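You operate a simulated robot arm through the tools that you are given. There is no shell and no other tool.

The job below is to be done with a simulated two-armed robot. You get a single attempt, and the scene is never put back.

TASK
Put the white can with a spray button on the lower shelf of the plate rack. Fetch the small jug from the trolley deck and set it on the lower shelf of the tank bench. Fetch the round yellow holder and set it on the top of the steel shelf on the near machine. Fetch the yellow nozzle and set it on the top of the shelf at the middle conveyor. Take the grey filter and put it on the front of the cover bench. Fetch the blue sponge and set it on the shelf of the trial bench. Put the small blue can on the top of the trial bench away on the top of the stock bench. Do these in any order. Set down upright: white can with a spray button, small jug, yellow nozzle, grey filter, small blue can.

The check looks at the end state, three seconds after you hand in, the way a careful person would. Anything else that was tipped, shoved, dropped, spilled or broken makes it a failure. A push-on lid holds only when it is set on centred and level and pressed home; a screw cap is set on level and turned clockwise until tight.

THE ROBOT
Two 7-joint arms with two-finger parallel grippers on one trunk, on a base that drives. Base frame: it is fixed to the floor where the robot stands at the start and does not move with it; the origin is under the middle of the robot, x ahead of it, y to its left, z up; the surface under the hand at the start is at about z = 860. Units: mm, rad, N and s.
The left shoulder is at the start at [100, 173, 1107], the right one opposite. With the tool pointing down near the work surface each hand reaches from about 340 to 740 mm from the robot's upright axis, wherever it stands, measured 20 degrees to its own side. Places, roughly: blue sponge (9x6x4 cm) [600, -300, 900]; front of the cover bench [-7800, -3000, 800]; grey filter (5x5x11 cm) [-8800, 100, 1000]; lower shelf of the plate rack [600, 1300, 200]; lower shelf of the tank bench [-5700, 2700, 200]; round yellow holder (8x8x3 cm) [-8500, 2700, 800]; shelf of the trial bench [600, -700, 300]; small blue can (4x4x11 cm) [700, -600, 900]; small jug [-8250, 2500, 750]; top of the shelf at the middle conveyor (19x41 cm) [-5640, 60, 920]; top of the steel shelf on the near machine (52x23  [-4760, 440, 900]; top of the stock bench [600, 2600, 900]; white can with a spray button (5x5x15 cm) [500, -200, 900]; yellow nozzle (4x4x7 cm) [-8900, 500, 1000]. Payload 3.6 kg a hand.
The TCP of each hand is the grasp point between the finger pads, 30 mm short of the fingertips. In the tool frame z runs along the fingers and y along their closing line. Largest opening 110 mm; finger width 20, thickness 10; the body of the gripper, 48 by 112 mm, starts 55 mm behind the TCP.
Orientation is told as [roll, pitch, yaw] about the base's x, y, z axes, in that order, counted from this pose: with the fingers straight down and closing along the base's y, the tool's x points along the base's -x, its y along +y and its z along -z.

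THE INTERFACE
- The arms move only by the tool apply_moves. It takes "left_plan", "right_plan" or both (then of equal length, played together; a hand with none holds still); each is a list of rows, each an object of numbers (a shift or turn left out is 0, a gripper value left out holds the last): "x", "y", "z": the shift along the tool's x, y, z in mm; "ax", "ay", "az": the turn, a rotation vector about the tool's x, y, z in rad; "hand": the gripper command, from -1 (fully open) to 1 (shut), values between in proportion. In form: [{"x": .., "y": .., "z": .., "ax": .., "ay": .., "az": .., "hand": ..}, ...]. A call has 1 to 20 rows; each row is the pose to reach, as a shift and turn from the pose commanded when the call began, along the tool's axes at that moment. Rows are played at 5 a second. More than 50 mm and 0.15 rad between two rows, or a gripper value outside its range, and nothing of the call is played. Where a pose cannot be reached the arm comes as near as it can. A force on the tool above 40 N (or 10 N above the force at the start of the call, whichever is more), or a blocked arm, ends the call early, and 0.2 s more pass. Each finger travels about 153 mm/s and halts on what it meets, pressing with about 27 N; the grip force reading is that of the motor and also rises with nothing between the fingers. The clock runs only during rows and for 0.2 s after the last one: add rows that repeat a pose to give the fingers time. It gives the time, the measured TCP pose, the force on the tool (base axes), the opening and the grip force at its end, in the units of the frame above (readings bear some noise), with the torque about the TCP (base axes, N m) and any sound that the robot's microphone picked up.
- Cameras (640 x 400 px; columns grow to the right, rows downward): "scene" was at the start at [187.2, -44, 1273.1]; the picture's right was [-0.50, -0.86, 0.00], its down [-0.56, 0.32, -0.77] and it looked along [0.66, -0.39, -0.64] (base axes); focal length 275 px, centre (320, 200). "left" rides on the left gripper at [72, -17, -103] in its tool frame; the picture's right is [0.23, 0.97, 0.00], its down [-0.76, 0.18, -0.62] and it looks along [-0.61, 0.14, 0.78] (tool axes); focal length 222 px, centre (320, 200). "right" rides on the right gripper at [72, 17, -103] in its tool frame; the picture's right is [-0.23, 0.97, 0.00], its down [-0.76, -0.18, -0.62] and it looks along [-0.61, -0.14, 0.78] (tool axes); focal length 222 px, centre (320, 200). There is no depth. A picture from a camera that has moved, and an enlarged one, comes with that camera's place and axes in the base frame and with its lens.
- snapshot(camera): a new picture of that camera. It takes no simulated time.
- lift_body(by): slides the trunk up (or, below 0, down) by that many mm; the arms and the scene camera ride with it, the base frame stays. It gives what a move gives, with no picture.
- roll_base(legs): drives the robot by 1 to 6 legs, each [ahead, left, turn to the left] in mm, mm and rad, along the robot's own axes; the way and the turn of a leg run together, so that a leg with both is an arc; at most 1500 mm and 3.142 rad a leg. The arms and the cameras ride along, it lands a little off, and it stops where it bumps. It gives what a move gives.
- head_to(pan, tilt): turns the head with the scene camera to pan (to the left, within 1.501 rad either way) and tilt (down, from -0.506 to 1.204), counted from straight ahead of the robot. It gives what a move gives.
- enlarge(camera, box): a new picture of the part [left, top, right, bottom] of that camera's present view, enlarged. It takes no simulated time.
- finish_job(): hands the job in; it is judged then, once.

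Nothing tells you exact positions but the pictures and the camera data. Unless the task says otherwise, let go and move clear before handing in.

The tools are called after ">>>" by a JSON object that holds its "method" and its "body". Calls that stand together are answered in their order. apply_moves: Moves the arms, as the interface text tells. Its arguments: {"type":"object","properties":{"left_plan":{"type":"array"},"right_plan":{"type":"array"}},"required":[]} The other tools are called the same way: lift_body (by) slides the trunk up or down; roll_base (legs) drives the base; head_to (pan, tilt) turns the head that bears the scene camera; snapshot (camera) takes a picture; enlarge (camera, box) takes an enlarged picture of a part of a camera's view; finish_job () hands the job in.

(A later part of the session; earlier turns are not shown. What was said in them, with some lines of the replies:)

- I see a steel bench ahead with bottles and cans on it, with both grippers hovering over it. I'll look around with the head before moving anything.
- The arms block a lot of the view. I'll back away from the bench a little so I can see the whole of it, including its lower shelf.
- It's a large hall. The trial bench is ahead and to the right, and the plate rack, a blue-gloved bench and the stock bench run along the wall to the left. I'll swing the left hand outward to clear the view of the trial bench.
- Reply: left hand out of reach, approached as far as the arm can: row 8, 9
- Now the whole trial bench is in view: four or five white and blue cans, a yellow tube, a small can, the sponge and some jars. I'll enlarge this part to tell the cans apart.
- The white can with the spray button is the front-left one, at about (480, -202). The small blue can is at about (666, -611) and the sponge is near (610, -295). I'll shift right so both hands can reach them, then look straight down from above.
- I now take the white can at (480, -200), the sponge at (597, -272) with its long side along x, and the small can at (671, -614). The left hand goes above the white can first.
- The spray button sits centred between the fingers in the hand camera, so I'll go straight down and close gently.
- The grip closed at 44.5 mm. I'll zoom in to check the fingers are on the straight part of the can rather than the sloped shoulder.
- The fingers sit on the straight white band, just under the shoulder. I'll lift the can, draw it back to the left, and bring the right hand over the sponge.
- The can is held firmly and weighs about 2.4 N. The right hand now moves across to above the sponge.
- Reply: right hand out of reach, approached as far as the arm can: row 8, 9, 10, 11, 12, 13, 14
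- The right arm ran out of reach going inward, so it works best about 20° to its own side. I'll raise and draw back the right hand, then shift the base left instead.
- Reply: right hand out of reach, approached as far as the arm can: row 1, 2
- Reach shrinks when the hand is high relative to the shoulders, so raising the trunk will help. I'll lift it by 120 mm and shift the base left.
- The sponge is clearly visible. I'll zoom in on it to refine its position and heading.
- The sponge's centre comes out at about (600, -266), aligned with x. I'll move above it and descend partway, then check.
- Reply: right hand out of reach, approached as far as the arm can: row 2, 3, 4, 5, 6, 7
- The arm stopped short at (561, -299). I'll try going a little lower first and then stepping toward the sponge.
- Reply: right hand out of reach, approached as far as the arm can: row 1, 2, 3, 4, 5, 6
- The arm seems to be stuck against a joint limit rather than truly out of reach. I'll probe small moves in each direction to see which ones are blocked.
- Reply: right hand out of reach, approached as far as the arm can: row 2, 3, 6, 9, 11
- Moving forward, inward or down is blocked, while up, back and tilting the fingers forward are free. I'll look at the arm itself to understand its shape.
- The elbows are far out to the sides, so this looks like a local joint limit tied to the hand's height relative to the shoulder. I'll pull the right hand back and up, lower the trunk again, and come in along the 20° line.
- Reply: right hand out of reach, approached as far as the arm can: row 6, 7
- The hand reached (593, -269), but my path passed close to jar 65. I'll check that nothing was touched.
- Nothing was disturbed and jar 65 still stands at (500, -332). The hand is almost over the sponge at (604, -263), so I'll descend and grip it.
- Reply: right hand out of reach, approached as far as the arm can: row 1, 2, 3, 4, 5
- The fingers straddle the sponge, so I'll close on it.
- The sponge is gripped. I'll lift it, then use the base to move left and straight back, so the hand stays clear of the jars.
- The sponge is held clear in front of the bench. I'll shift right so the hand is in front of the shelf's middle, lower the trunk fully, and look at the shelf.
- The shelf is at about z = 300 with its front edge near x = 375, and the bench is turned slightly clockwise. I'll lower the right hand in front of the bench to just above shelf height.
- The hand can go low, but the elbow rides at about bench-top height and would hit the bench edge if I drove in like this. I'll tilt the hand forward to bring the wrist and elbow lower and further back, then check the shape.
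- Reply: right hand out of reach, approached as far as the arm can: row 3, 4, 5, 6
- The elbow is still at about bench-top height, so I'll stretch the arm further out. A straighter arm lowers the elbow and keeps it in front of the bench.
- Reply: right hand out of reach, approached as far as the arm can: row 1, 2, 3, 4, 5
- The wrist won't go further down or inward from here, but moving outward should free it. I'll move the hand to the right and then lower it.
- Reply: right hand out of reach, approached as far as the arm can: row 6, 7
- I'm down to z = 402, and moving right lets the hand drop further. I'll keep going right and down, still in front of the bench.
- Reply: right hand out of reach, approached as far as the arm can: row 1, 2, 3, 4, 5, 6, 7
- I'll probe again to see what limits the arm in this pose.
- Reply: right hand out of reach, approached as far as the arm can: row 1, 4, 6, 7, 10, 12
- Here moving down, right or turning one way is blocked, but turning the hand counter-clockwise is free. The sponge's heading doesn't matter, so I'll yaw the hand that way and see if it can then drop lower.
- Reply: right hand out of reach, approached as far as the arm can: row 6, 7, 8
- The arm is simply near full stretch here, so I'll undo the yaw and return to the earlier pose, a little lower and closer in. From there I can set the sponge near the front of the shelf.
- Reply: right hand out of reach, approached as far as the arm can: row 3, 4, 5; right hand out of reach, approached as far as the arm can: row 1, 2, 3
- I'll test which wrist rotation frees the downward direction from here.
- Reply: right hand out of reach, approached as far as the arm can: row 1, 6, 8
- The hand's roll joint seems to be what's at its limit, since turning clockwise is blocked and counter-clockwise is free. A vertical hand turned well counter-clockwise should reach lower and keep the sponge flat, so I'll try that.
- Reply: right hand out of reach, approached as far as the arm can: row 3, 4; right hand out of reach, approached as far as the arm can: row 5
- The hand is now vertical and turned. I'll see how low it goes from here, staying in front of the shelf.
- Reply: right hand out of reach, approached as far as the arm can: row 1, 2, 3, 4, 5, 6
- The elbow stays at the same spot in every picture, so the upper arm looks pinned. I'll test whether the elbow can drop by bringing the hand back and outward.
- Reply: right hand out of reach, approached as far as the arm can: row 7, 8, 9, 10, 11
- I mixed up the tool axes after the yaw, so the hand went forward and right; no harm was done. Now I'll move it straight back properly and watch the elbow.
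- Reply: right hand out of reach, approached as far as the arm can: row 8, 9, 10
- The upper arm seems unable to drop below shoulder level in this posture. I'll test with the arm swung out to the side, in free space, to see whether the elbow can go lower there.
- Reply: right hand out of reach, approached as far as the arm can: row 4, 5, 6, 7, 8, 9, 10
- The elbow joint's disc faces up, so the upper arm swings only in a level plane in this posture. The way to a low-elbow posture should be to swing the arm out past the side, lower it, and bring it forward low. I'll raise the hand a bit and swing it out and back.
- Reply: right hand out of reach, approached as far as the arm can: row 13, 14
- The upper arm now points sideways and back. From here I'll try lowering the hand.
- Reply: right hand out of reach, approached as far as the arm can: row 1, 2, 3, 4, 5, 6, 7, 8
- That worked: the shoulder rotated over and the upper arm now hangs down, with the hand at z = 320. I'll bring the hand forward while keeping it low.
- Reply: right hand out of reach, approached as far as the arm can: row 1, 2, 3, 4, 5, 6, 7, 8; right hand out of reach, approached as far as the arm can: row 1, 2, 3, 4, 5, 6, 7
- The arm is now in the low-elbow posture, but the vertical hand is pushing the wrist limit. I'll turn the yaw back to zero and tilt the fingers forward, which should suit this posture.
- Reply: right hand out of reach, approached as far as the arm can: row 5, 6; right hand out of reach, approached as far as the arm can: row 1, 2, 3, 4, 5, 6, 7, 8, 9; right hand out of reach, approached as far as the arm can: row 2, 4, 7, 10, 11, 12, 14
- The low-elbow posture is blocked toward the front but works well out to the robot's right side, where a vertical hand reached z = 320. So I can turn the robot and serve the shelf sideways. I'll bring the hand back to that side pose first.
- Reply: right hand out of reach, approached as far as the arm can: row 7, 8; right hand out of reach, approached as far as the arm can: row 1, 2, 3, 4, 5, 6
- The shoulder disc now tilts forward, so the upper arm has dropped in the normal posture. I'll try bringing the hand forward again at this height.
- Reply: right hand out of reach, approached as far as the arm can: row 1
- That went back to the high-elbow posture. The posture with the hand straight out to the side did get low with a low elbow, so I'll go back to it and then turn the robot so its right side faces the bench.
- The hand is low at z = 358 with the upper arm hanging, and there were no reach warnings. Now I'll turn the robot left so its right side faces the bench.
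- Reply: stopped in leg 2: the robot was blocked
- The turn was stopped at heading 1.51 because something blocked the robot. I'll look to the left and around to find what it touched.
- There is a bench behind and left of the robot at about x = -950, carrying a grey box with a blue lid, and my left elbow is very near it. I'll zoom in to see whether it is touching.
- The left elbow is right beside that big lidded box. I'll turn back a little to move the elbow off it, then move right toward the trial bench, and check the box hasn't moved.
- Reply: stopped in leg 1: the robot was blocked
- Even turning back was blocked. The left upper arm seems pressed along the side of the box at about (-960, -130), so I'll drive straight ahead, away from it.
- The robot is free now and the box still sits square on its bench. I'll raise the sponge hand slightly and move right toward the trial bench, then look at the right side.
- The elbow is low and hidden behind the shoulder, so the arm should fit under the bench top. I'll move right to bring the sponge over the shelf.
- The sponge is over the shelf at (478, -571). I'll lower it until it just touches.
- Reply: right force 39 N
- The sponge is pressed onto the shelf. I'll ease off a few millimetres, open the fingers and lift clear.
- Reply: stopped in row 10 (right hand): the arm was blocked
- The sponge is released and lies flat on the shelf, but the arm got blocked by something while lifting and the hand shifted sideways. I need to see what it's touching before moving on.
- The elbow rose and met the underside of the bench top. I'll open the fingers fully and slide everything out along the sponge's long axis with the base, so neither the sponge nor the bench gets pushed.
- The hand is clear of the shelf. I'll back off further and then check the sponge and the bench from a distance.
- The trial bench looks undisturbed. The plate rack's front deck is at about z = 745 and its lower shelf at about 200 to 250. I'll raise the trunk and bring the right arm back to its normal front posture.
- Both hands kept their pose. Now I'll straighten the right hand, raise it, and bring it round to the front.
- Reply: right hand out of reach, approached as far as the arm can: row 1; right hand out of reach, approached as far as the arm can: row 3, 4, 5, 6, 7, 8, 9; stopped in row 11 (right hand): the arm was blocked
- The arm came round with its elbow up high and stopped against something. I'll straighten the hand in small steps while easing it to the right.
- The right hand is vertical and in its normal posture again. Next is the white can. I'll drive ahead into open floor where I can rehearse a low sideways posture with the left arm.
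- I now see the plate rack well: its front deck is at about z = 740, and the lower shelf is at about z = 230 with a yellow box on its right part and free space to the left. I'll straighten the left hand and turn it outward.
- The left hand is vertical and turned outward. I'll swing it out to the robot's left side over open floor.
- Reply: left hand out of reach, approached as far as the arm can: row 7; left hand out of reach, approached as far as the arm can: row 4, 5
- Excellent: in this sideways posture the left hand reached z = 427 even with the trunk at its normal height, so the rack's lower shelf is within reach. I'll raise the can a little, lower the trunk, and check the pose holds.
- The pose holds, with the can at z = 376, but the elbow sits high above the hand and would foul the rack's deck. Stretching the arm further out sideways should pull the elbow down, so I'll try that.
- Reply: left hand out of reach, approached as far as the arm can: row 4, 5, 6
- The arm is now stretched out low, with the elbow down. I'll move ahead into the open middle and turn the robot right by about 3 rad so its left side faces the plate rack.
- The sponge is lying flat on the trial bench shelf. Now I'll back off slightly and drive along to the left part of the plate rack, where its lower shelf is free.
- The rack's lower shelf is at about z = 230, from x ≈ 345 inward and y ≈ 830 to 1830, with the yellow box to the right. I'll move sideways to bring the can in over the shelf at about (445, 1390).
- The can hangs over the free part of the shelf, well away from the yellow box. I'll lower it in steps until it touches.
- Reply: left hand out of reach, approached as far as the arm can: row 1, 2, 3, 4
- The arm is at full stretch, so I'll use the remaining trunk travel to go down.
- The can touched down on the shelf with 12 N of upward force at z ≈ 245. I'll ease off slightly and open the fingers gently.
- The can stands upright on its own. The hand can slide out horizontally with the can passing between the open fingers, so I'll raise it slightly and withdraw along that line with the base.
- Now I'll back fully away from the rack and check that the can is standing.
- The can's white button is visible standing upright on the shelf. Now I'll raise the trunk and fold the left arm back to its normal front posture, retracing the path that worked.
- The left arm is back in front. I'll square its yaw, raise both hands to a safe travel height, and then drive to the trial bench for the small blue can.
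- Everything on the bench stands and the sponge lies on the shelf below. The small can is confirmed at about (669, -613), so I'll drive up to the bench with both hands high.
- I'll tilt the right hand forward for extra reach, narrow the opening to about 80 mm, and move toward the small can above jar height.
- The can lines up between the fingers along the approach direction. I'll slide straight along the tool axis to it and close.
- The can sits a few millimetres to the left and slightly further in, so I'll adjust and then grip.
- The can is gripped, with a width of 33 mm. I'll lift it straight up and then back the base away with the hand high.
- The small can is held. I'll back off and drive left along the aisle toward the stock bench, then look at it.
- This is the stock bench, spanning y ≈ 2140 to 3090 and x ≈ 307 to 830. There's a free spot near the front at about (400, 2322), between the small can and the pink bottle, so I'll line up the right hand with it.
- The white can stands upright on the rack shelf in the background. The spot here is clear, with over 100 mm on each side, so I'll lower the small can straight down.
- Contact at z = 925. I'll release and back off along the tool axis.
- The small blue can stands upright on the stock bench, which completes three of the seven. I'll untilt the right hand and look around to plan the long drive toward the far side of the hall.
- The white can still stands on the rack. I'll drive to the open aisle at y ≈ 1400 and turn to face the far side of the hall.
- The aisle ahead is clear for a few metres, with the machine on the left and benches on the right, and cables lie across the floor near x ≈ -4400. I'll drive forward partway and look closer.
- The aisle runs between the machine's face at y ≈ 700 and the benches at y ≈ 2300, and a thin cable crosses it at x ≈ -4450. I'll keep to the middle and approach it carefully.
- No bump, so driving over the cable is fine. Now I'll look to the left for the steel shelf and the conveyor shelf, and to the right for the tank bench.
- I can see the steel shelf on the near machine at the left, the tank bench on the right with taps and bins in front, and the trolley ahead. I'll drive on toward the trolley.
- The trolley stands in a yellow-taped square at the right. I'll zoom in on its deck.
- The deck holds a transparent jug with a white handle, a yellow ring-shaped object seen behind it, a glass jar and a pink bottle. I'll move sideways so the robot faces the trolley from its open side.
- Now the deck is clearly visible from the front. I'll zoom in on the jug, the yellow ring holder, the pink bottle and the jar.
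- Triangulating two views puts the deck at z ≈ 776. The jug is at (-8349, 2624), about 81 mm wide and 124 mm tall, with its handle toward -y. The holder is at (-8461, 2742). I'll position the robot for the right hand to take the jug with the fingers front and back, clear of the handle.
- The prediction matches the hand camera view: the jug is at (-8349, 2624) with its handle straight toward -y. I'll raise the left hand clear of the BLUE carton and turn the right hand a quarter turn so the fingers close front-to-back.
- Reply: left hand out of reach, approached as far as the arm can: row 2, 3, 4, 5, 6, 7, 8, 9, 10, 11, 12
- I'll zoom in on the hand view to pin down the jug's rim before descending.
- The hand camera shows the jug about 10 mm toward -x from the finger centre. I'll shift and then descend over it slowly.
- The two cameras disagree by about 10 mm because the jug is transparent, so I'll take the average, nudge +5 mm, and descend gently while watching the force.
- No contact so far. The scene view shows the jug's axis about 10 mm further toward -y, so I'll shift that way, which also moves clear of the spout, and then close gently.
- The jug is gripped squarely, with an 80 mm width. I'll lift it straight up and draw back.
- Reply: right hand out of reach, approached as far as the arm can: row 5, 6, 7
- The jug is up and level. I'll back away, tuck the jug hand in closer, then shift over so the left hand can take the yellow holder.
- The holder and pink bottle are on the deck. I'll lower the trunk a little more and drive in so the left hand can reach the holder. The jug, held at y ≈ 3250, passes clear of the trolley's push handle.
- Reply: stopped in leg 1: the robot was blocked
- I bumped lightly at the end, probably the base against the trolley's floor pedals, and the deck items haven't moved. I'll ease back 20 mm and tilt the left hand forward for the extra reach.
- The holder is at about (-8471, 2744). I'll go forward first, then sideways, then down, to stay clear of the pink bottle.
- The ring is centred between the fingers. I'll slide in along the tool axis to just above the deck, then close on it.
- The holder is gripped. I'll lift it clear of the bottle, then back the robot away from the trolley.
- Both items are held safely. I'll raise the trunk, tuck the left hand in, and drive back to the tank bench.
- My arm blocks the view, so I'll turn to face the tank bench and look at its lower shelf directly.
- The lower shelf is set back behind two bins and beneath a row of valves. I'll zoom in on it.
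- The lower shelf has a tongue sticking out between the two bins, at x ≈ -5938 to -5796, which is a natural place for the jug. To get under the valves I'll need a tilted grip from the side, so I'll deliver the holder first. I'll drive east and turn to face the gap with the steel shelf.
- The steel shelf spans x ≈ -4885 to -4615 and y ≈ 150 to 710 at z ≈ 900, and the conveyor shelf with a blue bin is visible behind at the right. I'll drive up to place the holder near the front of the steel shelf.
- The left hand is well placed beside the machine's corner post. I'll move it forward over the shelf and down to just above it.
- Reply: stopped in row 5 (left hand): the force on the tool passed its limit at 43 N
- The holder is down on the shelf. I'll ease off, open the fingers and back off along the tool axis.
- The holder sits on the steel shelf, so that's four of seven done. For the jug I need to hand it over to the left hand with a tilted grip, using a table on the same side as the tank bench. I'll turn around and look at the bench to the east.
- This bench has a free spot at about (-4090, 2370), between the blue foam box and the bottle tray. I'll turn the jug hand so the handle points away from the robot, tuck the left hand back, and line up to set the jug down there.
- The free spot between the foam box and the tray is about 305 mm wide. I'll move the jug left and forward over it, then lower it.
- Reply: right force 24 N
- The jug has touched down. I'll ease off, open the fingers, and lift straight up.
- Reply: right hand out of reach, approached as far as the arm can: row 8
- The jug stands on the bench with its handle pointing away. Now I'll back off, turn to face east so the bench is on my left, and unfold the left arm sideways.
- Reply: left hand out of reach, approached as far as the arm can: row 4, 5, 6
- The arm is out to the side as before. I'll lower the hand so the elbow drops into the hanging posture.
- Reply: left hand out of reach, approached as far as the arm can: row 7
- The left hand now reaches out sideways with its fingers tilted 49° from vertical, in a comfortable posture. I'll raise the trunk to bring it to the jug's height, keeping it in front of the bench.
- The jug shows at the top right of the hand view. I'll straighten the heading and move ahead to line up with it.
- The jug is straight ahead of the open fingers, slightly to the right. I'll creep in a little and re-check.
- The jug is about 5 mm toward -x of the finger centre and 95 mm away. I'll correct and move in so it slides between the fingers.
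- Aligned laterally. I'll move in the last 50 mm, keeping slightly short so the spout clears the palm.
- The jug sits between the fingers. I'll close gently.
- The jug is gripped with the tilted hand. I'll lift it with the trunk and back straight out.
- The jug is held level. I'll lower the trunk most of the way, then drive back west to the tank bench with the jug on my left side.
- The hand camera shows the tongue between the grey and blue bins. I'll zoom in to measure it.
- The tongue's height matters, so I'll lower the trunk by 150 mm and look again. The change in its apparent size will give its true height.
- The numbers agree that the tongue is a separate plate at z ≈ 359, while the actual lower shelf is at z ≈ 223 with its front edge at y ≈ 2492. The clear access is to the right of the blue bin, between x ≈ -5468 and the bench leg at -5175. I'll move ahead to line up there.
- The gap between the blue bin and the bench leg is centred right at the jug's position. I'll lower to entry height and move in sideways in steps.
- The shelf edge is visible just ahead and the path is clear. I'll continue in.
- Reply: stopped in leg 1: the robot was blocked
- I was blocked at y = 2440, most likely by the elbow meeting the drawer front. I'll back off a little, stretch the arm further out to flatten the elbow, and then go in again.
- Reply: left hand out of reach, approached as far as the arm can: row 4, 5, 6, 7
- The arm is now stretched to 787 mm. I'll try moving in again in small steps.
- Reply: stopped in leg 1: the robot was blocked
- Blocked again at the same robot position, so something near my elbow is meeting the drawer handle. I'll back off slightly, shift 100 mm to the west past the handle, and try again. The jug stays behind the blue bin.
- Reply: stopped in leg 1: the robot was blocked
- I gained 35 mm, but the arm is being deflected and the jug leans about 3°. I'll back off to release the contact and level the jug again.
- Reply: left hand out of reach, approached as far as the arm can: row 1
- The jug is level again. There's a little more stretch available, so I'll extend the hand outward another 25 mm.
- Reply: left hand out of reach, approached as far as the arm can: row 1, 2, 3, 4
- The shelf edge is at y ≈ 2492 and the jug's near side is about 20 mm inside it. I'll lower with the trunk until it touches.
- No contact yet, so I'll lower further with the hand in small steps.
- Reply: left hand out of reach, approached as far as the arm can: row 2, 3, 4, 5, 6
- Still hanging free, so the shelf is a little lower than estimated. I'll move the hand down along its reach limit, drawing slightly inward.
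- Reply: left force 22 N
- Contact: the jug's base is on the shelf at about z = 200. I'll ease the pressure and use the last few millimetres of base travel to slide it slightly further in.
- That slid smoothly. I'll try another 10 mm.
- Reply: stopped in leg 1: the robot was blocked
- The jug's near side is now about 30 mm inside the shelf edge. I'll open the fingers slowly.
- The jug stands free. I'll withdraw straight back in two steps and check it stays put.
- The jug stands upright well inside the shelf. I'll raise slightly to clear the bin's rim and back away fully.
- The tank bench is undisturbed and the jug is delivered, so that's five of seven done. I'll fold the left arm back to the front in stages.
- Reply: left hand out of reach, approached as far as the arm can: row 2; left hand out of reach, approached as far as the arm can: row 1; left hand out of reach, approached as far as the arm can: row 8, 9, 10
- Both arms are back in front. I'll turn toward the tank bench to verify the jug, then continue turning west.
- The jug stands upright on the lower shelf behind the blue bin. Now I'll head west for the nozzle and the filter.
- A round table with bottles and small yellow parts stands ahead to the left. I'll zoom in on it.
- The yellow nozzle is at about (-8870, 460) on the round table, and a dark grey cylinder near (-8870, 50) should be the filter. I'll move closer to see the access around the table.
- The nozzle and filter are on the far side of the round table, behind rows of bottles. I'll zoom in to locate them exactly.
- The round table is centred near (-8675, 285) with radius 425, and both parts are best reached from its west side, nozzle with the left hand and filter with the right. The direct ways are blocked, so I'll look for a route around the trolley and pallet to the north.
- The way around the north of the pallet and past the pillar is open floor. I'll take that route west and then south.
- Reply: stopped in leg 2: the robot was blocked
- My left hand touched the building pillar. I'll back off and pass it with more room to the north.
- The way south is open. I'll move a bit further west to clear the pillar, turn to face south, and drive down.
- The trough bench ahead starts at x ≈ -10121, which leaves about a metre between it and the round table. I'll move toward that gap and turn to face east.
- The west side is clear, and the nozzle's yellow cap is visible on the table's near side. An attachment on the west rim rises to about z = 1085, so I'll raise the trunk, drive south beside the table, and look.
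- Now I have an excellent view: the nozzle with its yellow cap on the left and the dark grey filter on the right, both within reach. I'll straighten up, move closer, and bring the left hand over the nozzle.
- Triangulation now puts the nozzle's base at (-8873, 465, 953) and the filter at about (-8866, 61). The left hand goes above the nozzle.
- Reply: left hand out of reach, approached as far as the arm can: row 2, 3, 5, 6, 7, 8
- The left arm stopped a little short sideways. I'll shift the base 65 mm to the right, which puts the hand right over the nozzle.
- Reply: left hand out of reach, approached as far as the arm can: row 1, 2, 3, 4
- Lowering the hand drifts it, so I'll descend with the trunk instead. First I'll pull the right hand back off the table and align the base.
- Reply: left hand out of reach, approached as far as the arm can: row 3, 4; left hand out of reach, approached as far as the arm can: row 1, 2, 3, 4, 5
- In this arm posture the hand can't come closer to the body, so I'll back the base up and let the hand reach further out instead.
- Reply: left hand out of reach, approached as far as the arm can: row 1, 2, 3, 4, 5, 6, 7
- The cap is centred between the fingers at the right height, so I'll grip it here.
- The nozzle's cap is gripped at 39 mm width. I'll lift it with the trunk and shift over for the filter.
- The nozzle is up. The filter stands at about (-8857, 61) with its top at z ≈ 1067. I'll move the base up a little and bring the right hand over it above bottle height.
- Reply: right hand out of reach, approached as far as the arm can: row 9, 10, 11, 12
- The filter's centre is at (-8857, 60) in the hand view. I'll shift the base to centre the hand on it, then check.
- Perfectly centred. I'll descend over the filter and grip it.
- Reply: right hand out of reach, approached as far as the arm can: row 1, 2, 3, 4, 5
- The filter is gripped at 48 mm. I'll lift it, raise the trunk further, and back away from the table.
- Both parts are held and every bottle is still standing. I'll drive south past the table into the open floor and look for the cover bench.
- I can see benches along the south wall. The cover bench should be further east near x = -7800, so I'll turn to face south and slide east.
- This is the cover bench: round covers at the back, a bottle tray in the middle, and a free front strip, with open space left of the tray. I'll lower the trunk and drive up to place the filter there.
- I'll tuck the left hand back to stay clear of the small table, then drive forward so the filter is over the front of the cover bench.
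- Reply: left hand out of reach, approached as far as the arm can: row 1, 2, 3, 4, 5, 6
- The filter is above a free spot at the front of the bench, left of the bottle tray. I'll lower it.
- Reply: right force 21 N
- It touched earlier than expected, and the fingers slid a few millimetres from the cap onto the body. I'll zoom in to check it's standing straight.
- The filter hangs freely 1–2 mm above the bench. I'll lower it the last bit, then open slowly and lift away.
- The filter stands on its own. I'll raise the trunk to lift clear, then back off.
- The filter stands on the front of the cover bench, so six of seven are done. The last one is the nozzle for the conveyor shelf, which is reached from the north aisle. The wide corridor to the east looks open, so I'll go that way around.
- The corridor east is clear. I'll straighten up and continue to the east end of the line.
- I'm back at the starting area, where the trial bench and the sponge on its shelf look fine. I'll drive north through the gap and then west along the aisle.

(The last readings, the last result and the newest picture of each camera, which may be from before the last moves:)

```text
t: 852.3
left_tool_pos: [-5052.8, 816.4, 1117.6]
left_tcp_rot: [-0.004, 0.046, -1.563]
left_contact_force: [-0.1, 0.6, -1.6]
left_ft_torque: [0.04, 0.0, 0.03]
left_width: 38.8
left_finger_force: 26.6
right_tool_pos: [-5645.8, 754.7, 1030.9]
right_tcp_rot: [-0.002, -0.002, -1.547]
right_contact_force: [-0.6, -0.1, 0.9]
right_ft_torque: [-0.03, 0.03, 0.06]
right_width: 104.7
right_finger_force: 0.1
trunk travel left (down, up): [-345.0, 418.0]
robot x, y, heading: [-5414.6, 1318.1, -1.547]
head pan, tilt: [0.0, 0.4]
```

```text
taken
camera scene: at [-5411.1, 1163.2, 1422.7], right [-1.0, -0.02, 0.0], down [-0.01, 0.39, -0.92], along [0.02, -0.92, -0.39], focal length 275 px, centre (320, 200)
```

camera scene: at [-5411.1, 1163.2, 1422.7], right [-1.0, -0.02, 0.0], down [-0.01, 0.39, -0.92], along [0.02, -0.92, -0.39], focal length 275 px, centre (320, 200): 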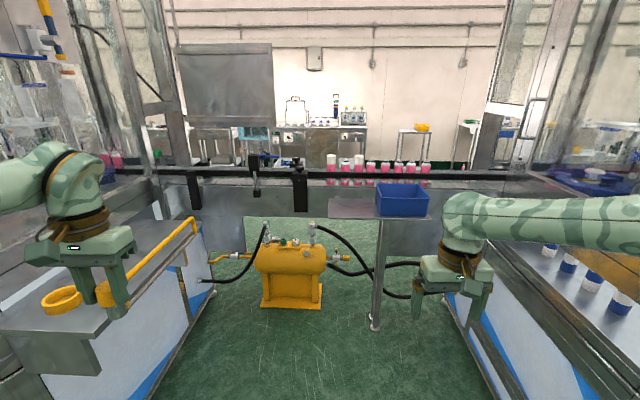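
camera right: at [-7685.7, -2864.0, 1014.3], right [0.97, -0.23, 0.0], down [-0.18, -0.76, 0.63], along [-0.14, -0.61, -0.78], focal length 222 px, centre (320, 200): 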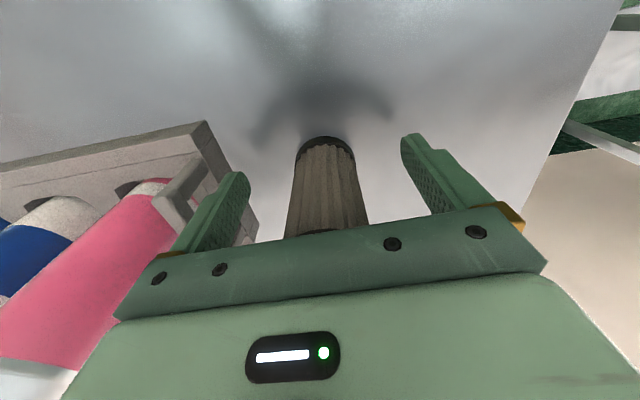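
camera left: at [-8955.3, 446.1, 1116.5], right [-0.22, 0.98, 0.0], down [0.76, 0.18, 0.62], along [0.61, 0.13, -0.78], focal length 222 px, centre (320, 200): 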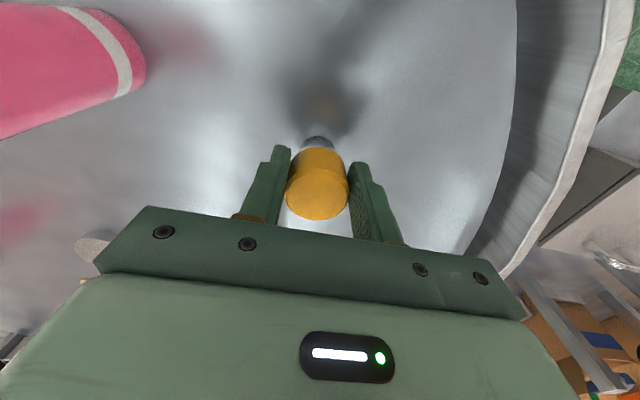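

I see the conveyor shelf: x ≈ -5834 to -5420, y ≈ -64 to 152, z ≈ 920, with a blue bin on its west half and the east half free. I'll turn slightly to the right so my right elbow stays clear of the second machine, and approach with the nozzle hand.

>>> {"method": "roll_base", "body": {"legs": [[0, 0, -0.44], [480, 120, 0]]}}

>>> {"method": "head_to", "body": {"pan": 0.35, "tilt": 0.6}}

>>> {"method": "snapshot", "body": {"camera": "scene"}}

>>> {"method": "head_to", "body": {"pan": -0.7, "tilt": 0.4}}

>>> {"method": "snapshot", "body": {"camera": "scene"}}

```text
t: 856.6
left_tool_pos: [-5387.1, 208.6, 1117.1]
left_tcp_rot: [-0.006, 0.048, -2.002]
left_contact_force: [0.6, 0.1, -1.1]
left_ft_torque: [0.02, -0.01, 0.0]
left_width: 38.9
left_finger_force: 27.1
right_tool_pos: [-5948.1, 407.0, 1030.9]
right_tcp_rot: [-0.001, -0.003, -1.989]
right_contact_force: [-0.4, 0.4, -1.2]
right_ft_torque: [0.01, -0.02, 0.0]
right_width: 104.7
right_finger_force: 0.1
trunk travel left (down, up): [-345.0, 418.0]
robot x, y, heading: [-5498.1, 821.2, -1.991]
head pan, tilt: [0.0, 0.4]
```

```text
t: 857.4
left_tool_pos: [-5387.4, 210.8, 1117.8]
left_tcp_rot: [-0.008, 0.045, -2.005]
left_contact_force: [-0.3, -0.5, -1.5]
left_ft_torque: [0.04, -0.03, 0.01]
left_width: 39.1
left_finger_force: 27.0
right_tool_pos: [-5948.7, 408.8, 1030.5]
right_tcp_rot: [-0.001, -0.002, -1.988]
right_contact_force: [0.5, 0.3, 0.2]
right_ft_torque: [0.01, 0.02, 0.0]
right_width: 104.3
right_finger_force: 0.0
trunk travel left (down, up): [-345.0, 418.0]
robot x, y, heading: [-5499.1, 817.3, -1.991]
head pan, tilt: [0.351, 0.6]
```

```text
taken
camera scene: at [-5531.2, 673.6, 1404.5], right [-1.0, 0.07, 0.0], down [0.04, 0.56, -0.82], along [-0.06, -0.82, -0.57], focal length 275 px, centre (320, 200)
```

scene: 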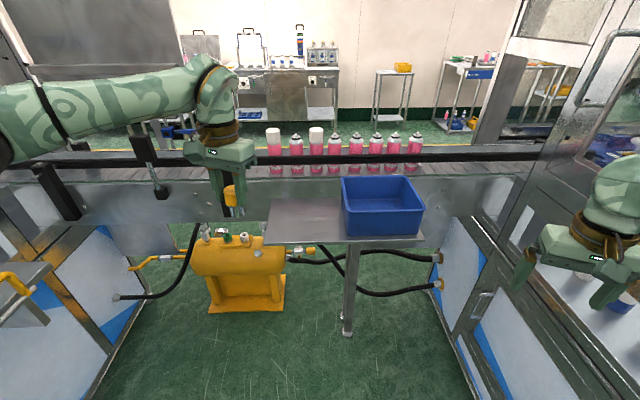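

```text
t: 858.7
left_tool_pos: [-5387.3, 210.4, 1117.7]
left_tcp_rot: [-0.008, 0.047, -2.004]
left_contact_force: [-0.2, -0.1, -1.7]
left_ft_torque: [0.0, -0.01, -0.03]
left_width: 38.9
left_finger_force: 27.4
right_tool_pos: [-5949.3, 407.8, 1030.5]
right_tcp_rot: [-0.002, -0.001, -1.989]
right_contact_force: [0.6, 0.1, 0.6]
right_ft_torque: [-0.01, 0.0, 0.01]
right_width: 104.7
right_finger_force: 0.1
trunk travel left (down, up): [-345.0, 418.0]
robot x, y, heading: [-5499.6, 817.7, -1.983]
head pan, tilt: [-0.7, 0.4]
```

```text
taken
camera scene: at [-5608.4, 721.2, 1422.7], right [-0.44, 0.9, 0.0], down [0.35, 0.17, -0.92], along [-0.83, -0.4, -0.39], focal length 275 px, centre (320, 200)
```

scene: 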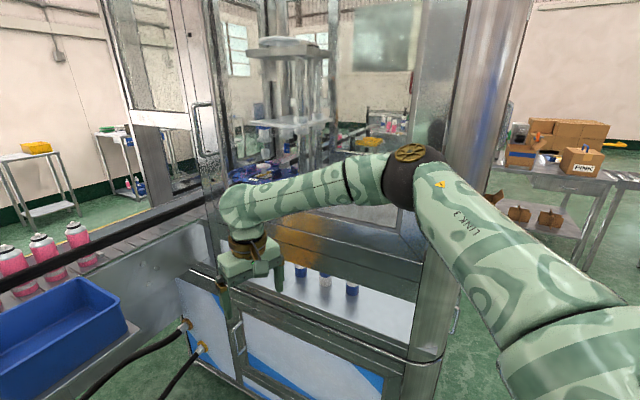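

The right elbow has adequate clearance from the machine. I'll ease in a little further, shifting left to keep that margin.

>>> {"method": "roll_base", "body": {"legs": [[75, 40, 0]]}}

>>> {"method": "apply_moves", "body": {"left_plan": [{"x": -25, "y": -20, "ay": -0.012}, {"x": -50, "y": -40, "ay": -0.024}, {"x": -75, "y": -60, "ay": -0.036}, {"x": -100, "y": -78, "ay": -0.047}, {"x": -100, "y": -78, "ay": -0.047}]}}

>>> {"method": "head_to", "body": {"pan": 0.4, "tilt": 0.7}}

>>> {"method": "snapshot", "body": {"camera": "scene"}}

>>> {"method": "snapshot", "body": {"camera": "left"}}

```text
t: 859.8
left_tool_pos: [-5379.5, 124.0, 1116.3]
left_tcp_rot: [-0.009, 0.047, -2.005]
left_contact_force: [0.0, 0.2, -1.3]
left_ft_torque: [0.03, 0.03, -0.01]
left_width: 38.7
left_finger_force: 27.2
right_tool_pos: [-5942.1, 322.5, 1029.6]
right_tcp_rot: [-0.002, -0.001, -1.989]
right_contact_force: [-0.3, -0.3, -0.5]
right_ft_torque: [0.03, 0.03, 0.05]
right_width: 104.3
right_finger_force: 0.1
trunk travel left (down, up): [-345.0, 418.0]
robot x, y, heading: [-5490.4, 732.4, -1.991]
head pan, tilt: [-0.7, 0.4]
```

```text
t: 861.0
left_tool_pos: [-5477.9, 75.5, 1112.4]
left_tcp_rot: [-0.006, 0.0, -2.004]
left_contact_force: [0.9, -0.2, -2.4]
left_ft_torque: [-0.01, 0.0, -0.01]
left_width: 38.9
left_finger_force: 27.1
left hand out of reach, approached as far as the arm can: row 4, 5
right_tool_pos: [-5941.1, 323.2, 1031.3]
right_tcp_rot: [-0.002, -0.002, -1.989]
right_contact_force: [-0.7, 0.1, -1.0]
right_ft_torque: [-0.01, -0.01, -0.02]
right_width: 104.3
right_finger_force: 0.0
trunk travel left (down, up): [-345.0, 418.0]
robot x, y, heading: [-5495.8, 732.1, -1.991]
head pan, tilt: [-0.7, 0.4]
```

```text
t: 862.3
left_tool_pos: [-5477.8, 75.9, 1112.3]
left_tcp_rot: [-0.008, 0.0, -2.005]
left_contact_force: [-0.8, 0.8, -2.3]
left_ft_torque: [0.02, -0.02, -0.01]
left_width: 38.8
left_finger_force: 27.0
right_tool_pos: [-5941.4, 323.1, 1029.4]
right_tcp_rot: [-0.002, -0.001, -1.988]
right_contact_force: [0.1, -0.6, 0.6]
right_ft_torque: [-0.01, -0.01, 0.01]
right_width: 104.5
right_finger_force: 0.0
trunk travel left (down, up): [-345.0, 418.0]
robot x, y, heading: [-5489.8, 737.0, -1.99]
head pan, tilt: [0.4, 0.7]
```

```text
taken
camera scene: at [-5520.0, 591.9, 1395.9], right [-1.0, 0.02, 0.0], down [0.01, 0.64, -0.76], along [-0.02, -0.76, -0.64], focal length 275 px, centre (320, 200)
```

scene: 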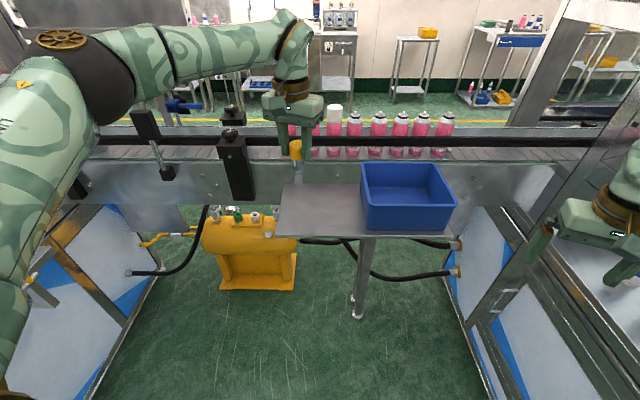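

```text
taken
camera left: at [-5462.4, 149.3, 1215.6], right [0.98, -0.2, -0.01], down [-0.16, -0.77, 0.62], along [-0.13, -0.61, -0.78], focal length 222 px, centre (320, 200)
```

left: 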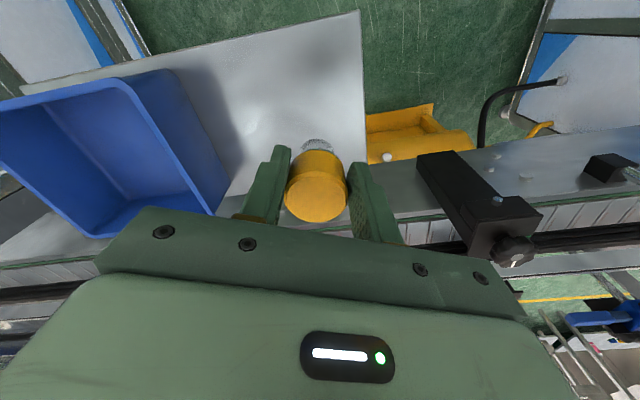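

The nozzle is over the free half of the shelf. I'll nudge a bit further from the edge and start lowering with the trunk.

>>> {"method": "roll_base", "body": {"legs": [[16, -18, 0]]}}

>>> {"method": "lift_body", "body": {"by": -80}}

>>> {"method": "snapshot", "body": {"camera": "left"}}

>>> {"method": "snapshot", "body": {"camera": "scene"}}

```text
t: 863.1
left_tool_pos: [-5501.9, 69.7, 1113.1]
left_tcp_rot: [-0.006, -0.001, -2.007]
left_contact_force: [0.2, -0.3, -1.0]
left_ft_torque: [0.05, -0.05, 0.01]
left_width: 39.0
left_finger_force: 26.8
right_tool_pos: [-5964.9, 315.9, 1031.4]
right_tcp_rot: [-0.001, 0.0, -1.989]
right_contact_force: [-1.5, 0.1, -0.3]
right_ft_torque: [0.03, -0.06, -0.01]
right_width: 104.4
right_finger_force: 0.0
trunk travel left (down, up): [-345.0, 418.0]
robot x, y, heading: [-5513.3, 724.7, -1.993]
head pan, tilt: [0.4, 0.7]
```

```text
t: 864.3
left_tool_pos: [-5506.7, 58.8, 1005.1]
left_tcp_rot: [-0.008, 0.055, -2.008]
left_contact_force: [0.3, -0.1, -1.2]
left_ft_torque: [-0.02, 0.04, -0.01]
left_width: 39.0
left_finger_force: 27.0
right_tool_pos: [-5963.8, 316.7, 952.2]
right_tcp_rot: [-0.002, -0.003, -1.988]
right_contact_force: [-0.1, 0.3, 0.7]
right_ft_torque: [-0.01, -0.03, -0.02]
right_width: 104.8
right_finger_force: 0.1
trunk travel left (down, up): [-265.0, 498.0]
robot x, y, heading: [-5517.4, 727.1, -1.994]
head pan, tilt: [0.4, 0.7]
```

```text
taken
camera left: at [-5491.7, 125.1, 1111.8], right [0.98, -0.21, 0.0], down [-0.17, -0.8, 0.58], along [-0.12, -0.57, -0.82], focal length 222 px, centre (320, 200)
```

left: 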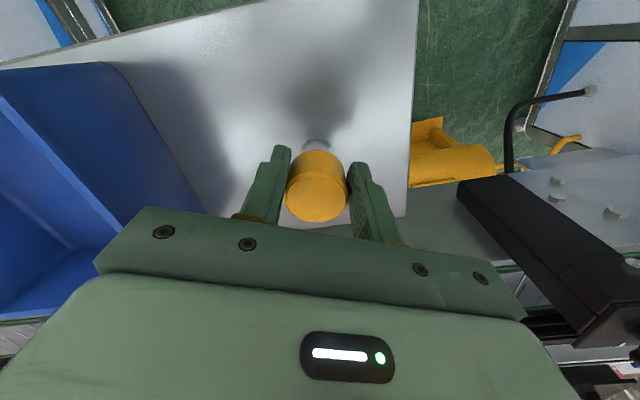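

```text
taken
camera scene: at [-5555.6, 555.9, 1314.5], right [-1.0, 0.02, 0.0], down [0.01, 0.64, -0.76], along [-0.02, -0.76, -0.64], focal length 275 px, centre (320, 200)
```

scene: 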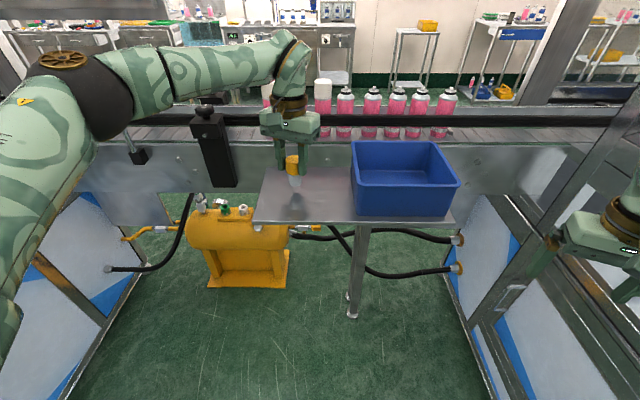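

Good position: the nozzle is about 25 mm above the shelf. I'll level the hand before the final descent.

>>> {"method": "apply_moves", "body": {"left_plan": [{"ay": -0.028}, {"ay": -0.056}, {"ay": -0.056}]}}

>>> {"method": "snapshot", "body": {"camera": "left"}}

```text
t: 865.1
left_tool_pos: [-5505.4, 45.6, 1009.4]
left_tcp_rot: [-0.008, 0.005, -2.01]
left_contact_force: [0.0, -0.4, -1.6]
left_ft_torque: [-0.01, -0.01, 0.02]
left_width: 38.9
left_finger_force: 26.9
left hand out of reach, approached as far as the arm can: row 1, 2, 3
right_tool_pos: [-5964.6, 316.3, 950.2]
right_tcp_rot: [-0.002, -0.002, -1.987]
right_contact_force: [-0.6, 0.6, -0.4]
right_ft_torque: [-0.01, 0.01, 0.02]
right_width: 104.5
right_finger_force: 0.0
trunk travel left (down, up): [-265.0, 498.0]
robot x, y, heading: [-5515.5, 724.7, -1.991]
head pan, tilt: [0.4, 0.7]
```

```text
taken
camera left: at [-5487.8, 117.3, 1113.0], right [0.98, -0.21, -0.01], down [-0.16, -0.77, 0.62], along [-0.14, -0.6, -0.79], focal length 222 px, centre (320, 200)
```

left: 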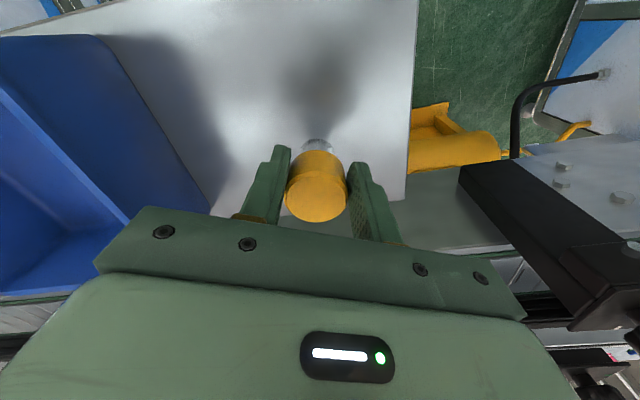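

>>> {"method": "apply_moves", "body": {"left_plan": [{"z": 6}, {"z": 12}, {"z": 18}, {"z": 18}]}}

>>> {"method": "snapshot", "body": {"camera": "left"}}

```text
t: 866.1
left_tool_pos: [-5503.6, 39.6, 999.3]
left_tcp_rot: [-0.007, 0.005, -2.011]
left_contact_force: [-0.2, 0.0, -1.5]
left_ft_torque: [0.03, -0.04, 0.03]
left_width: 38.9
left_finger_force: 27.0
left hand out of reach, approached as far as the arm can: row 2, 3, 4
right_tool_pos: [-5964.8, 315.9, 949.7]
right_tcp_rot: [-0.002, -0.001, -1.988]
right_contact_force: [-0.4, -0.7, 0.7]
right_ft_torque: [-0.01, -0.03, 0.01]
right_width: 104.6
right_finger_force: 0.0
trunk travel left (down, up): [-265.0, 498.0]
robot x, y, heading: [-5516.3, 727.2, -1.991]
head pan, tilt: [0.4, 0.7]
```

```text
taken
camera left: at [-5486.7, 112.6, 1103.8], right [0.98, -0.21, -0.01], down [-0.16, -0.77, 0.62], along [-0.14, -0.6, -0.79], focal length 222 px, centre (320, 200)
```

left: 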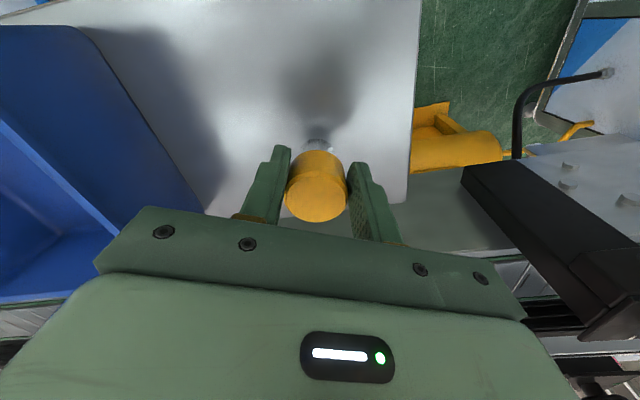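

>>> {"method": "lift_body", "body": {"by": -10}}

>>> {"method": "lift_body", "body": {"by": -5}}

>>> {"method": "snapshot", "body": {"camera": "scene"}}

>>> {"method": "enlarge", "body": {"camera": "scene", "box": [230, 130, 370, 230]}}

```text
t: 866.7
left_tool_pos: [-5503.6, 40.2, 992.6]
left_tcp_rot: [-0.008, 0.004, -2.013]
left_contact_force: [0.5, 0.5, -0.6]
left_ft_torque: [0.01, -0.01, 0.02]
left_width: 38.7
left_finger_force: 26.8
right_tool_pos: [-5964.0, 317.0, 941.9]
right_tcp_rot: [-0.003, -0.002, -1.989]
right_contact_force: [0.4, 0.5, 0.9]
right_ft_torque: [-0.01, 0.02, 0.01]
right_width: 104.3
right_finger_force: 0.0
trunk travel left (down, up): [-255.0, 508.0]
robot x, y, heading: [-5513.2, 727.9, -1.992]
head pan, tilt: [0.4, 0.7]
```

```text
t: 867.2
left_tool_pos: [-5502.8, 38.7, 986.6]
left_tcp_rot: [-0.009, 0.006, -2.012]
left_contact_force: [0.4, 0.0, -2.1]
left_ft_torque: [0.04, -0.01, 0.0]
left_width: 38.9
left_finger_force: 27.2
right_tool_pos: [-5964.9, 315.6, 935.3]
right_tcp_rot: [-0.002, -0.003, -1.989]
right_contact_force: [0.3, -0.9, 0.6]
right_ft_torque: [-0.01, -0.01, -0.01]
right_width: 104.5
right_finger_force: 0.0
trunk travel left (down, up): [-250.0, 513.0]
robot x, y, heading: [-5518.3, 729.8, -1.991]
head pan, tilt: [0.4, 0.7]
```

```text
taken
camera scene: at [-5558.7, 549.1, 1298.8], right [-1.0, 0.02, 0.0], down [0.01, 0.64, -0.76], along [-0.02, -0.76, -0.64], focal length 275 px, centre (320, 200)
```

scene: 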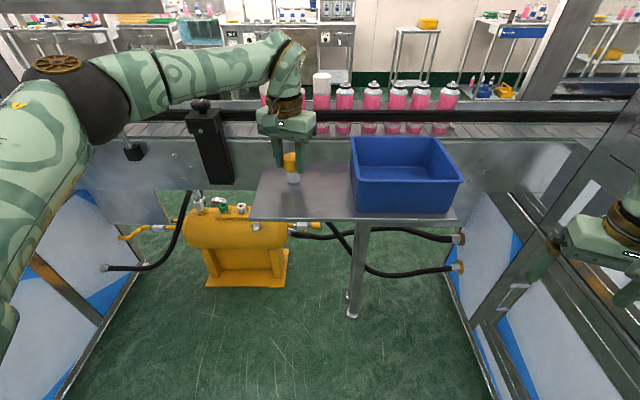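

```text
4.00 times, centred on (300, 180) of scene
camera zoom: at [-5558.7, 549.1, 1298.8], right [-1.0, 0.02, 0.0], down [0.01, 0.64, -0.76], along [-0.02, -0.76, -0.64], focal length 1099 px, centre (400, 280)
```

zoom: 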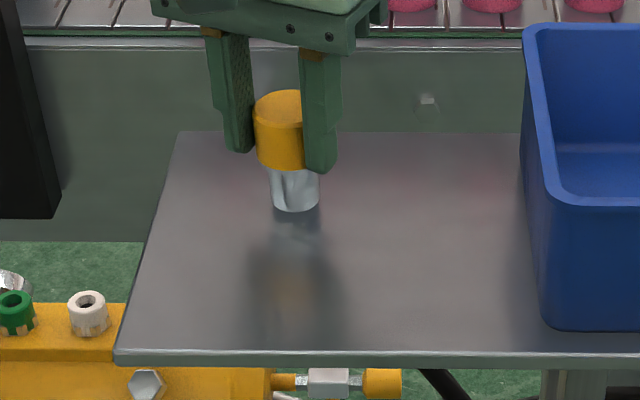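

Very close now. I'll lower a few more millimetres at a time until it touches.

>>> {"method": "lift_body", "body": {"by": -4}}

>>> {"method": "lift_body", "body": {"by": -3}}

>>> {"method": "enlarge", "body": {"camera": "scene", "box": [230, 130, 370, 230]}}

```text
t: 867.7
left_tool_pos: [-5503.8, 39.7, 984.1]
left_tcp_rot: [-0.008, 0.005, -2.013]
left_contact_force: [-0.1, -2.5, 5.2]
left_ft_torque: [-0.16, 0.02, 0.01]
left_width: 38.8
left_finger_force: 27.3
right_tool_pos: [-5964.2, 317.1, 932.2]
right_tcp_rot: [-0.002, -0.002, -1.987]
right_contact_force: [0.4, 0.4, -0.9]
right_ft_torque: [-0.02, 0.02, 0.02]
right_width: 104.3
right_finger_force: 0.2
trunk travel left (down, up): [-246.0, 517.0]
robot x, y, heading: [-5518.2, 729.7, -1.992]
head pan, tilt: [0.4, 0.7]
```

```text
t: 868.3
left_tool_pos: [-5502.7, 39.4, 984.5]
left_tcp_rot: [-0.012, 0.0, -2.01]
left_contact_force: [0.1, -5.7, 22.0]
left_ft_torque: [-0.7, -0.05, 0.03]
left_width: 39.1
left_finger_force: 27.1
right_tool_pos: [-5963.7, 317.0, 930.5]
right_tcp_rot: [-0.001, -0.005, -1.989]
right_contact_force: [-0.2, -0.3, -0.3]
right_ft_torque: [-0.01, 0.04, -0.02]
right_width: 104.6
right_finger_force: 0.0
trunk travel left (down, up): [-243.0, 520.0]
robot x, y, heading: [-5511.6, 726.7, -1.99]
head pan, tilt: [0.4, 0.7]
```

```text
4.00 times, centred on (300, 180) of scene
camera zoom: at [-5560.2, 547.6, 1292.1], right [-1.0, 0.02, 0.0], down [0.01, 0.64, -0.77], along [-0.02, -0.77, -0.64], focal length 1099 px, centre (400, 280)
```

zoom: 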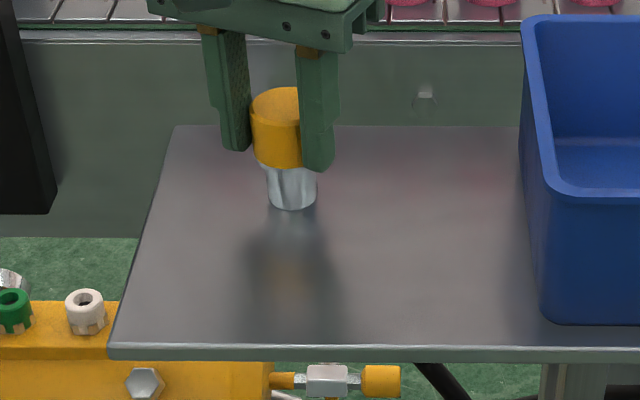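

It's in contact. I'll ease off a touch, then open the fingers slowly.

>>> {"method": "lift_body", "body": {"by": 2}}

>>> {"method": "apply_moves", "body": {"left_plan": [{"hand": 0.25}, {"hand": 0.15}, {"hand": 0.0}, {"hand": -0.3}, {"hand": -0.5}, {"hand": -0.5}]}}

>>> {"method": "enlarge", "body": {"camera": "scene", "box": [230, 130, 370, 230]}}

```text
t: 868.8
left_tool_pos: [-5504.0, 39.5, 984.3]
left_tcp_rot: [-0.009, 0.006, -2.015]
left_contact_force: [-1.2, -5.4, 17.5]
left_ft_torque: [-0.69, -0.01, 0.0]
left_width: 38.8
left_finger_force: 27.2
right_tool_pos: [-5963.3, 317.6, 930.4]
right_tcp_rot: [-0.003, -0.005, -1.988]
right_contact_force: [-0.5, -0.1, 0.1]
right_ft_torque: [0.0, 0.01, 0.0]
right_width: 104.6
right_finger_force: 0.0
trunk travel left (down, up): [-245.0, 518.0]
robot x, y, heading: [-5518.3, 726.4, -1.992]
head pan, tilt: [0.4, 0.7]
```

```text
t: 870.2
left_tool_pos: [-5503.1, 37.7, 983.2]
left_tcp_rot: [-0.009, 0.009, -2.013]
left_contact_force: [0.2, 0.4, 0.5]
left_ft_torque: [0.0, 0.01, -0.03]
left_width: 82.6
left_finger_force: 0.2
right_tool_pos: [-5964.0, 317.6, 931.3]
right_tcp_rot: [-0.001, -0.005, -1.987]
right_contact_force: [0.1, -0.1, -0.3]
right_ft_torque: [0.0, -0.01, -0.02]
right_width: 104.5
right_finger_force: 0.0
trunk travel left (down, up): [-245.0, 518.0]
robot x, y, heading: [-5515.6, 721.6, -1.99]
head pan, tilt: [0.4, 0.7]
```

```text
4.00 times, centred on (300, 180) of scene
camera zoom: at [-5559.9, 546.6, 1293.6], right [-1.0, 0.02, 0.0], down [0.01, 0.64, -0.76], along [-0.02, -0.76, -0.64], focal length 1099 px, centre (400, 280)
```

zoom: 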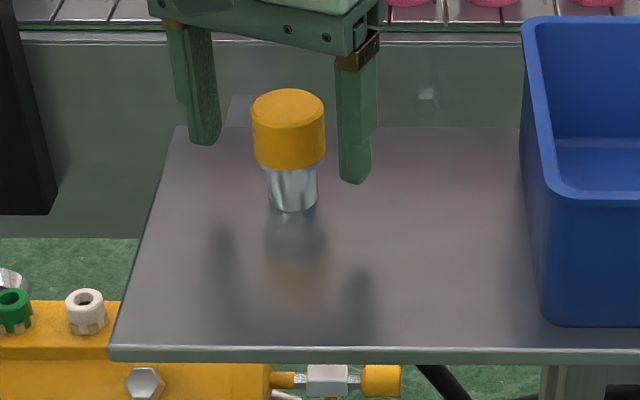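

The nozzle stands upright by itself. I'll raise straight up and back away.

>>> {"method": "lift_body", "body": {"by": 50}}

>>> {"method": "lift_body", "body": {"by": 70}}

>>> {"method": "roll_base", "body": {"legs": [[-450, 60, 0]]}}

>>> {"method": "snapshot", "body": {"camera": "scene"}}

>>> {"method": "enlarge", "body": {"camera": "scene", "box": [230, 100, 430, 220]}}

```text
t: 871.1
left_tool_pos: [-5502.9, 42.6, 1041.7]
left_tcp_rot: [-0.01, -0.008, -2.016]
left_contact_force: [0.2, 0.2, 0.4]
left_ft_torque: [0.01, -0.02, 0.0]
left_width: 82.3
left_finger_force: 0.0
right_tool_pos: [-5964.9, 315.3, 980.0]
right_tcp_rot: [-0.001, -0.002, -1.988]
right_contact_force: [-0.1, 0.5, -1.1]
right_ft_torque: [0.02, -0.03, -0.02]
right_width: 104.4
right_finger_force: 0.1
trunk travel left (down, up): [-295.0, 468.0]
robot x, y, heading: [-5517.5, 723.8, -1.997]
head pan, tilt: [0.4, 0.7]
```

```text
t: 872.2
left_tool_pos: [-5495.6, 55.1, 1142.1]
left_tcp_rot: [-0.01, -0.064, -2.013]
left_contact_force: [0.0, 0.4, -0.8]
left_ft_torque: [0.02, -0.02, -0.06]
left_width: 82.6
left_finger_force: 0.0
right_tool_pos: [-5965.3, 316.7, 1050.6]
right_tcp_rot: [0.0, -0.004, -1.987]
right_contact_force: [0.3, -0.2, -0.1]
right_ft_torque: [0.0, 0.01, -0.03]
right_width: 104.4
right_finger_force: 0.0
trunk travel left (down, up): [-365.0, 398.0]
robot x, y, heading: [-5517.4, 725.6, -1.994]
head pan, tilt: [0.4, 0.7]
```

```text
t: 874.9
left_tool_pos: [-5265.7, 430.2, 1141.0]
left_tcp_rot: [-0.009, -0.066, -2.019]
left_contact_force: [-0.1, 0.3, -0.1]
left_ft_torque: [-0.04, 0.04, 0.0]
left_width: 82.5
left_finger_force: 0.2
right_tool_pos: [-5733.4, 696.1, 1051.9]
right_tcp_rot: [-0.001, -0.007, -1.994]
right_contact_force: [-0.1, 0.8, -0.3]
right_ft_torque: [-0.04, 0.04, -0.01]
right_width: 104.5
right_finger_force: 0.0
trunk travel left (down, up): [-365.0, 398.0]
robot x, y, heading: [-5283.3, 1104.0, -1.996]
head pan, tilt: [0.4, 0.7]
```

```text
taken
camera scene: at [-5306.6, 966.9, 1416.2], right [-1.0, 0.03, 0.0], down [0.02, 0.64, -0.76], along [-0.02, -0.76, -0.64], focal length 275 px, centre (320, 200)
```

scene: 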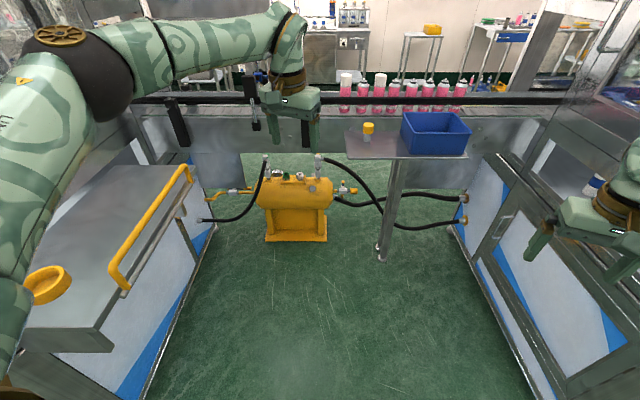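

```text
3.20 times, centred on (330, 160) of scene
camera zoom: at [-5306.6, 966.9, 1416.2], right [-1.0, 0.03, 0.0], down [0.02, 0.64, -0.76], along [-0.02, -0.76, -0.64], focal length 879 px, centre (288, 328)
```

zoom: 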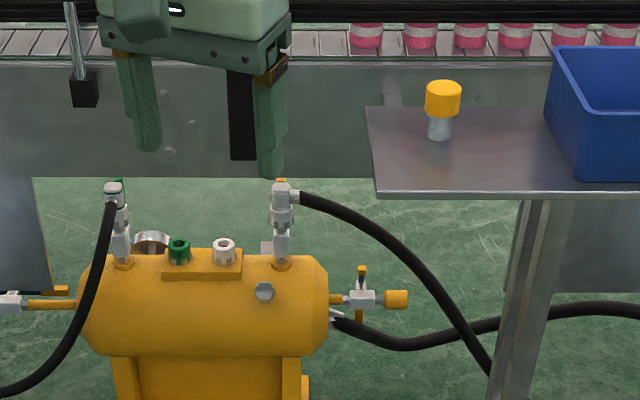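

The nozzle stands on the conveyor shelf and the yellow holder is still on the steel shelf. All seven are placed, so I'll back off a little more to be fully clear and then hand in.

>>> {"method": "roll_base", "body": {"legs": [[-300, 0, 0]]}}

>>> {"method": "snapshot", "body": {"camera": "scene"}}

```text
t: 876.9
left_tool_pos: [-5139.2, 704.1, 1142.5]
left_tcp_rot: [-0.007, -0.065, -2.014]
left_contact_force: [0.2, 0.1, -0.3]
left_ft_torque: [0.01, 0.02, 0.02]
left_width: 82.6
left_finger_force: 0.0
right_tool_pos: [-5608.8, 966.2, 1052.0]
right_tcp_rot: [-0.001, -0.005, -1.988]
right_contact_force: [0.7, 0.7, 0.6]
right_ft_torque: [-0.03, 0.0, -0.02]
right_width: 104.7
right_finger_force: 0.0
trunk travel left (down, up): [-365.0, 398.0]
robot x, y, heading: [-5162.8, 1377.6, -1.99]
head pan, tilt: [0.4, 0.7]
```

```text
taken
camera scene: at [-5183.0, 1240.0, 1416.2], right [-1.0, 0.02, 0.0], down [0.01, 0.64, -0.77], along [-0.02, -0.76, -0.64], focal length 275 px, centre (320, 200)
```

scene: 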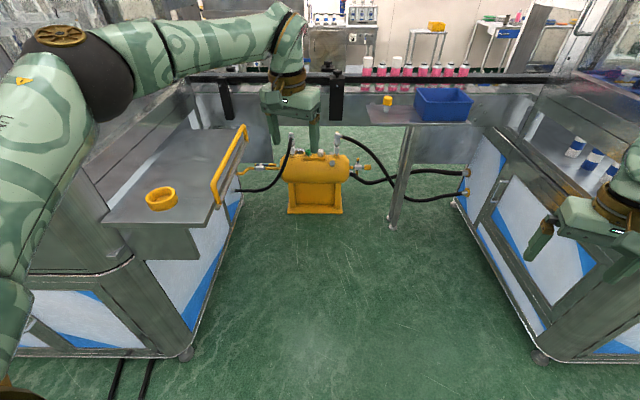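

The holder lies on the steel shelf, the nozzle stands upright on the conveyor shelf, and both hands are empty and clear. I saw the other five items in place during the run, so I'm handing the job in.

>>> {"method": "finish_job", "body": {}}

```text
The job is handed in.
```

All seven items are placed, and the job is handed in. I saw each one in place after releasing it:

| Item | Where it is now | Standing |
|---|---|---|
| White can with a spray button | lower shelf of the plate rack, left of the yellow box | upright |
| Small jug | lower shelf of the tank bench, behind the blue bin | upright |
| Round yellow holder | top of the steel shelf on the near machine | lying flat |
| Yellow nozzle | top of the shelf at the middle conveyor, beside the blue bin | upright |
| Grey filter | front of the cover bench, left of the bottle tray | upright |
| Blue sponge | shelf of the trial bench | lying flat |
| Small blue can | top of the stock bench | upright |

The robot touched a few things on the way. Nothing looked tipped or moved afterwards, but these are the places where I can't be fully certain:
- **Lidded box near the start:** my left upper arm came to rest against the large grey box with the blue lid. I hadn't seen exactly where it stood before, so I can't rule out a small shift.
- **Trial bench:** my elbow pressed against the underside of the bench top while I released the sponge. The cans and jars on top stayed where they were.
- **Trolley:** the base bumped it once, probably on the floor pedals. Its position matched to within about 10 mm afterwards, which is about as finely as I could measure.
- **Tank bench:** my elbow met the bench front (the drawer or its handle) several times while I set the jug in.
- **Pillar:** the left hand touched a building pillar.
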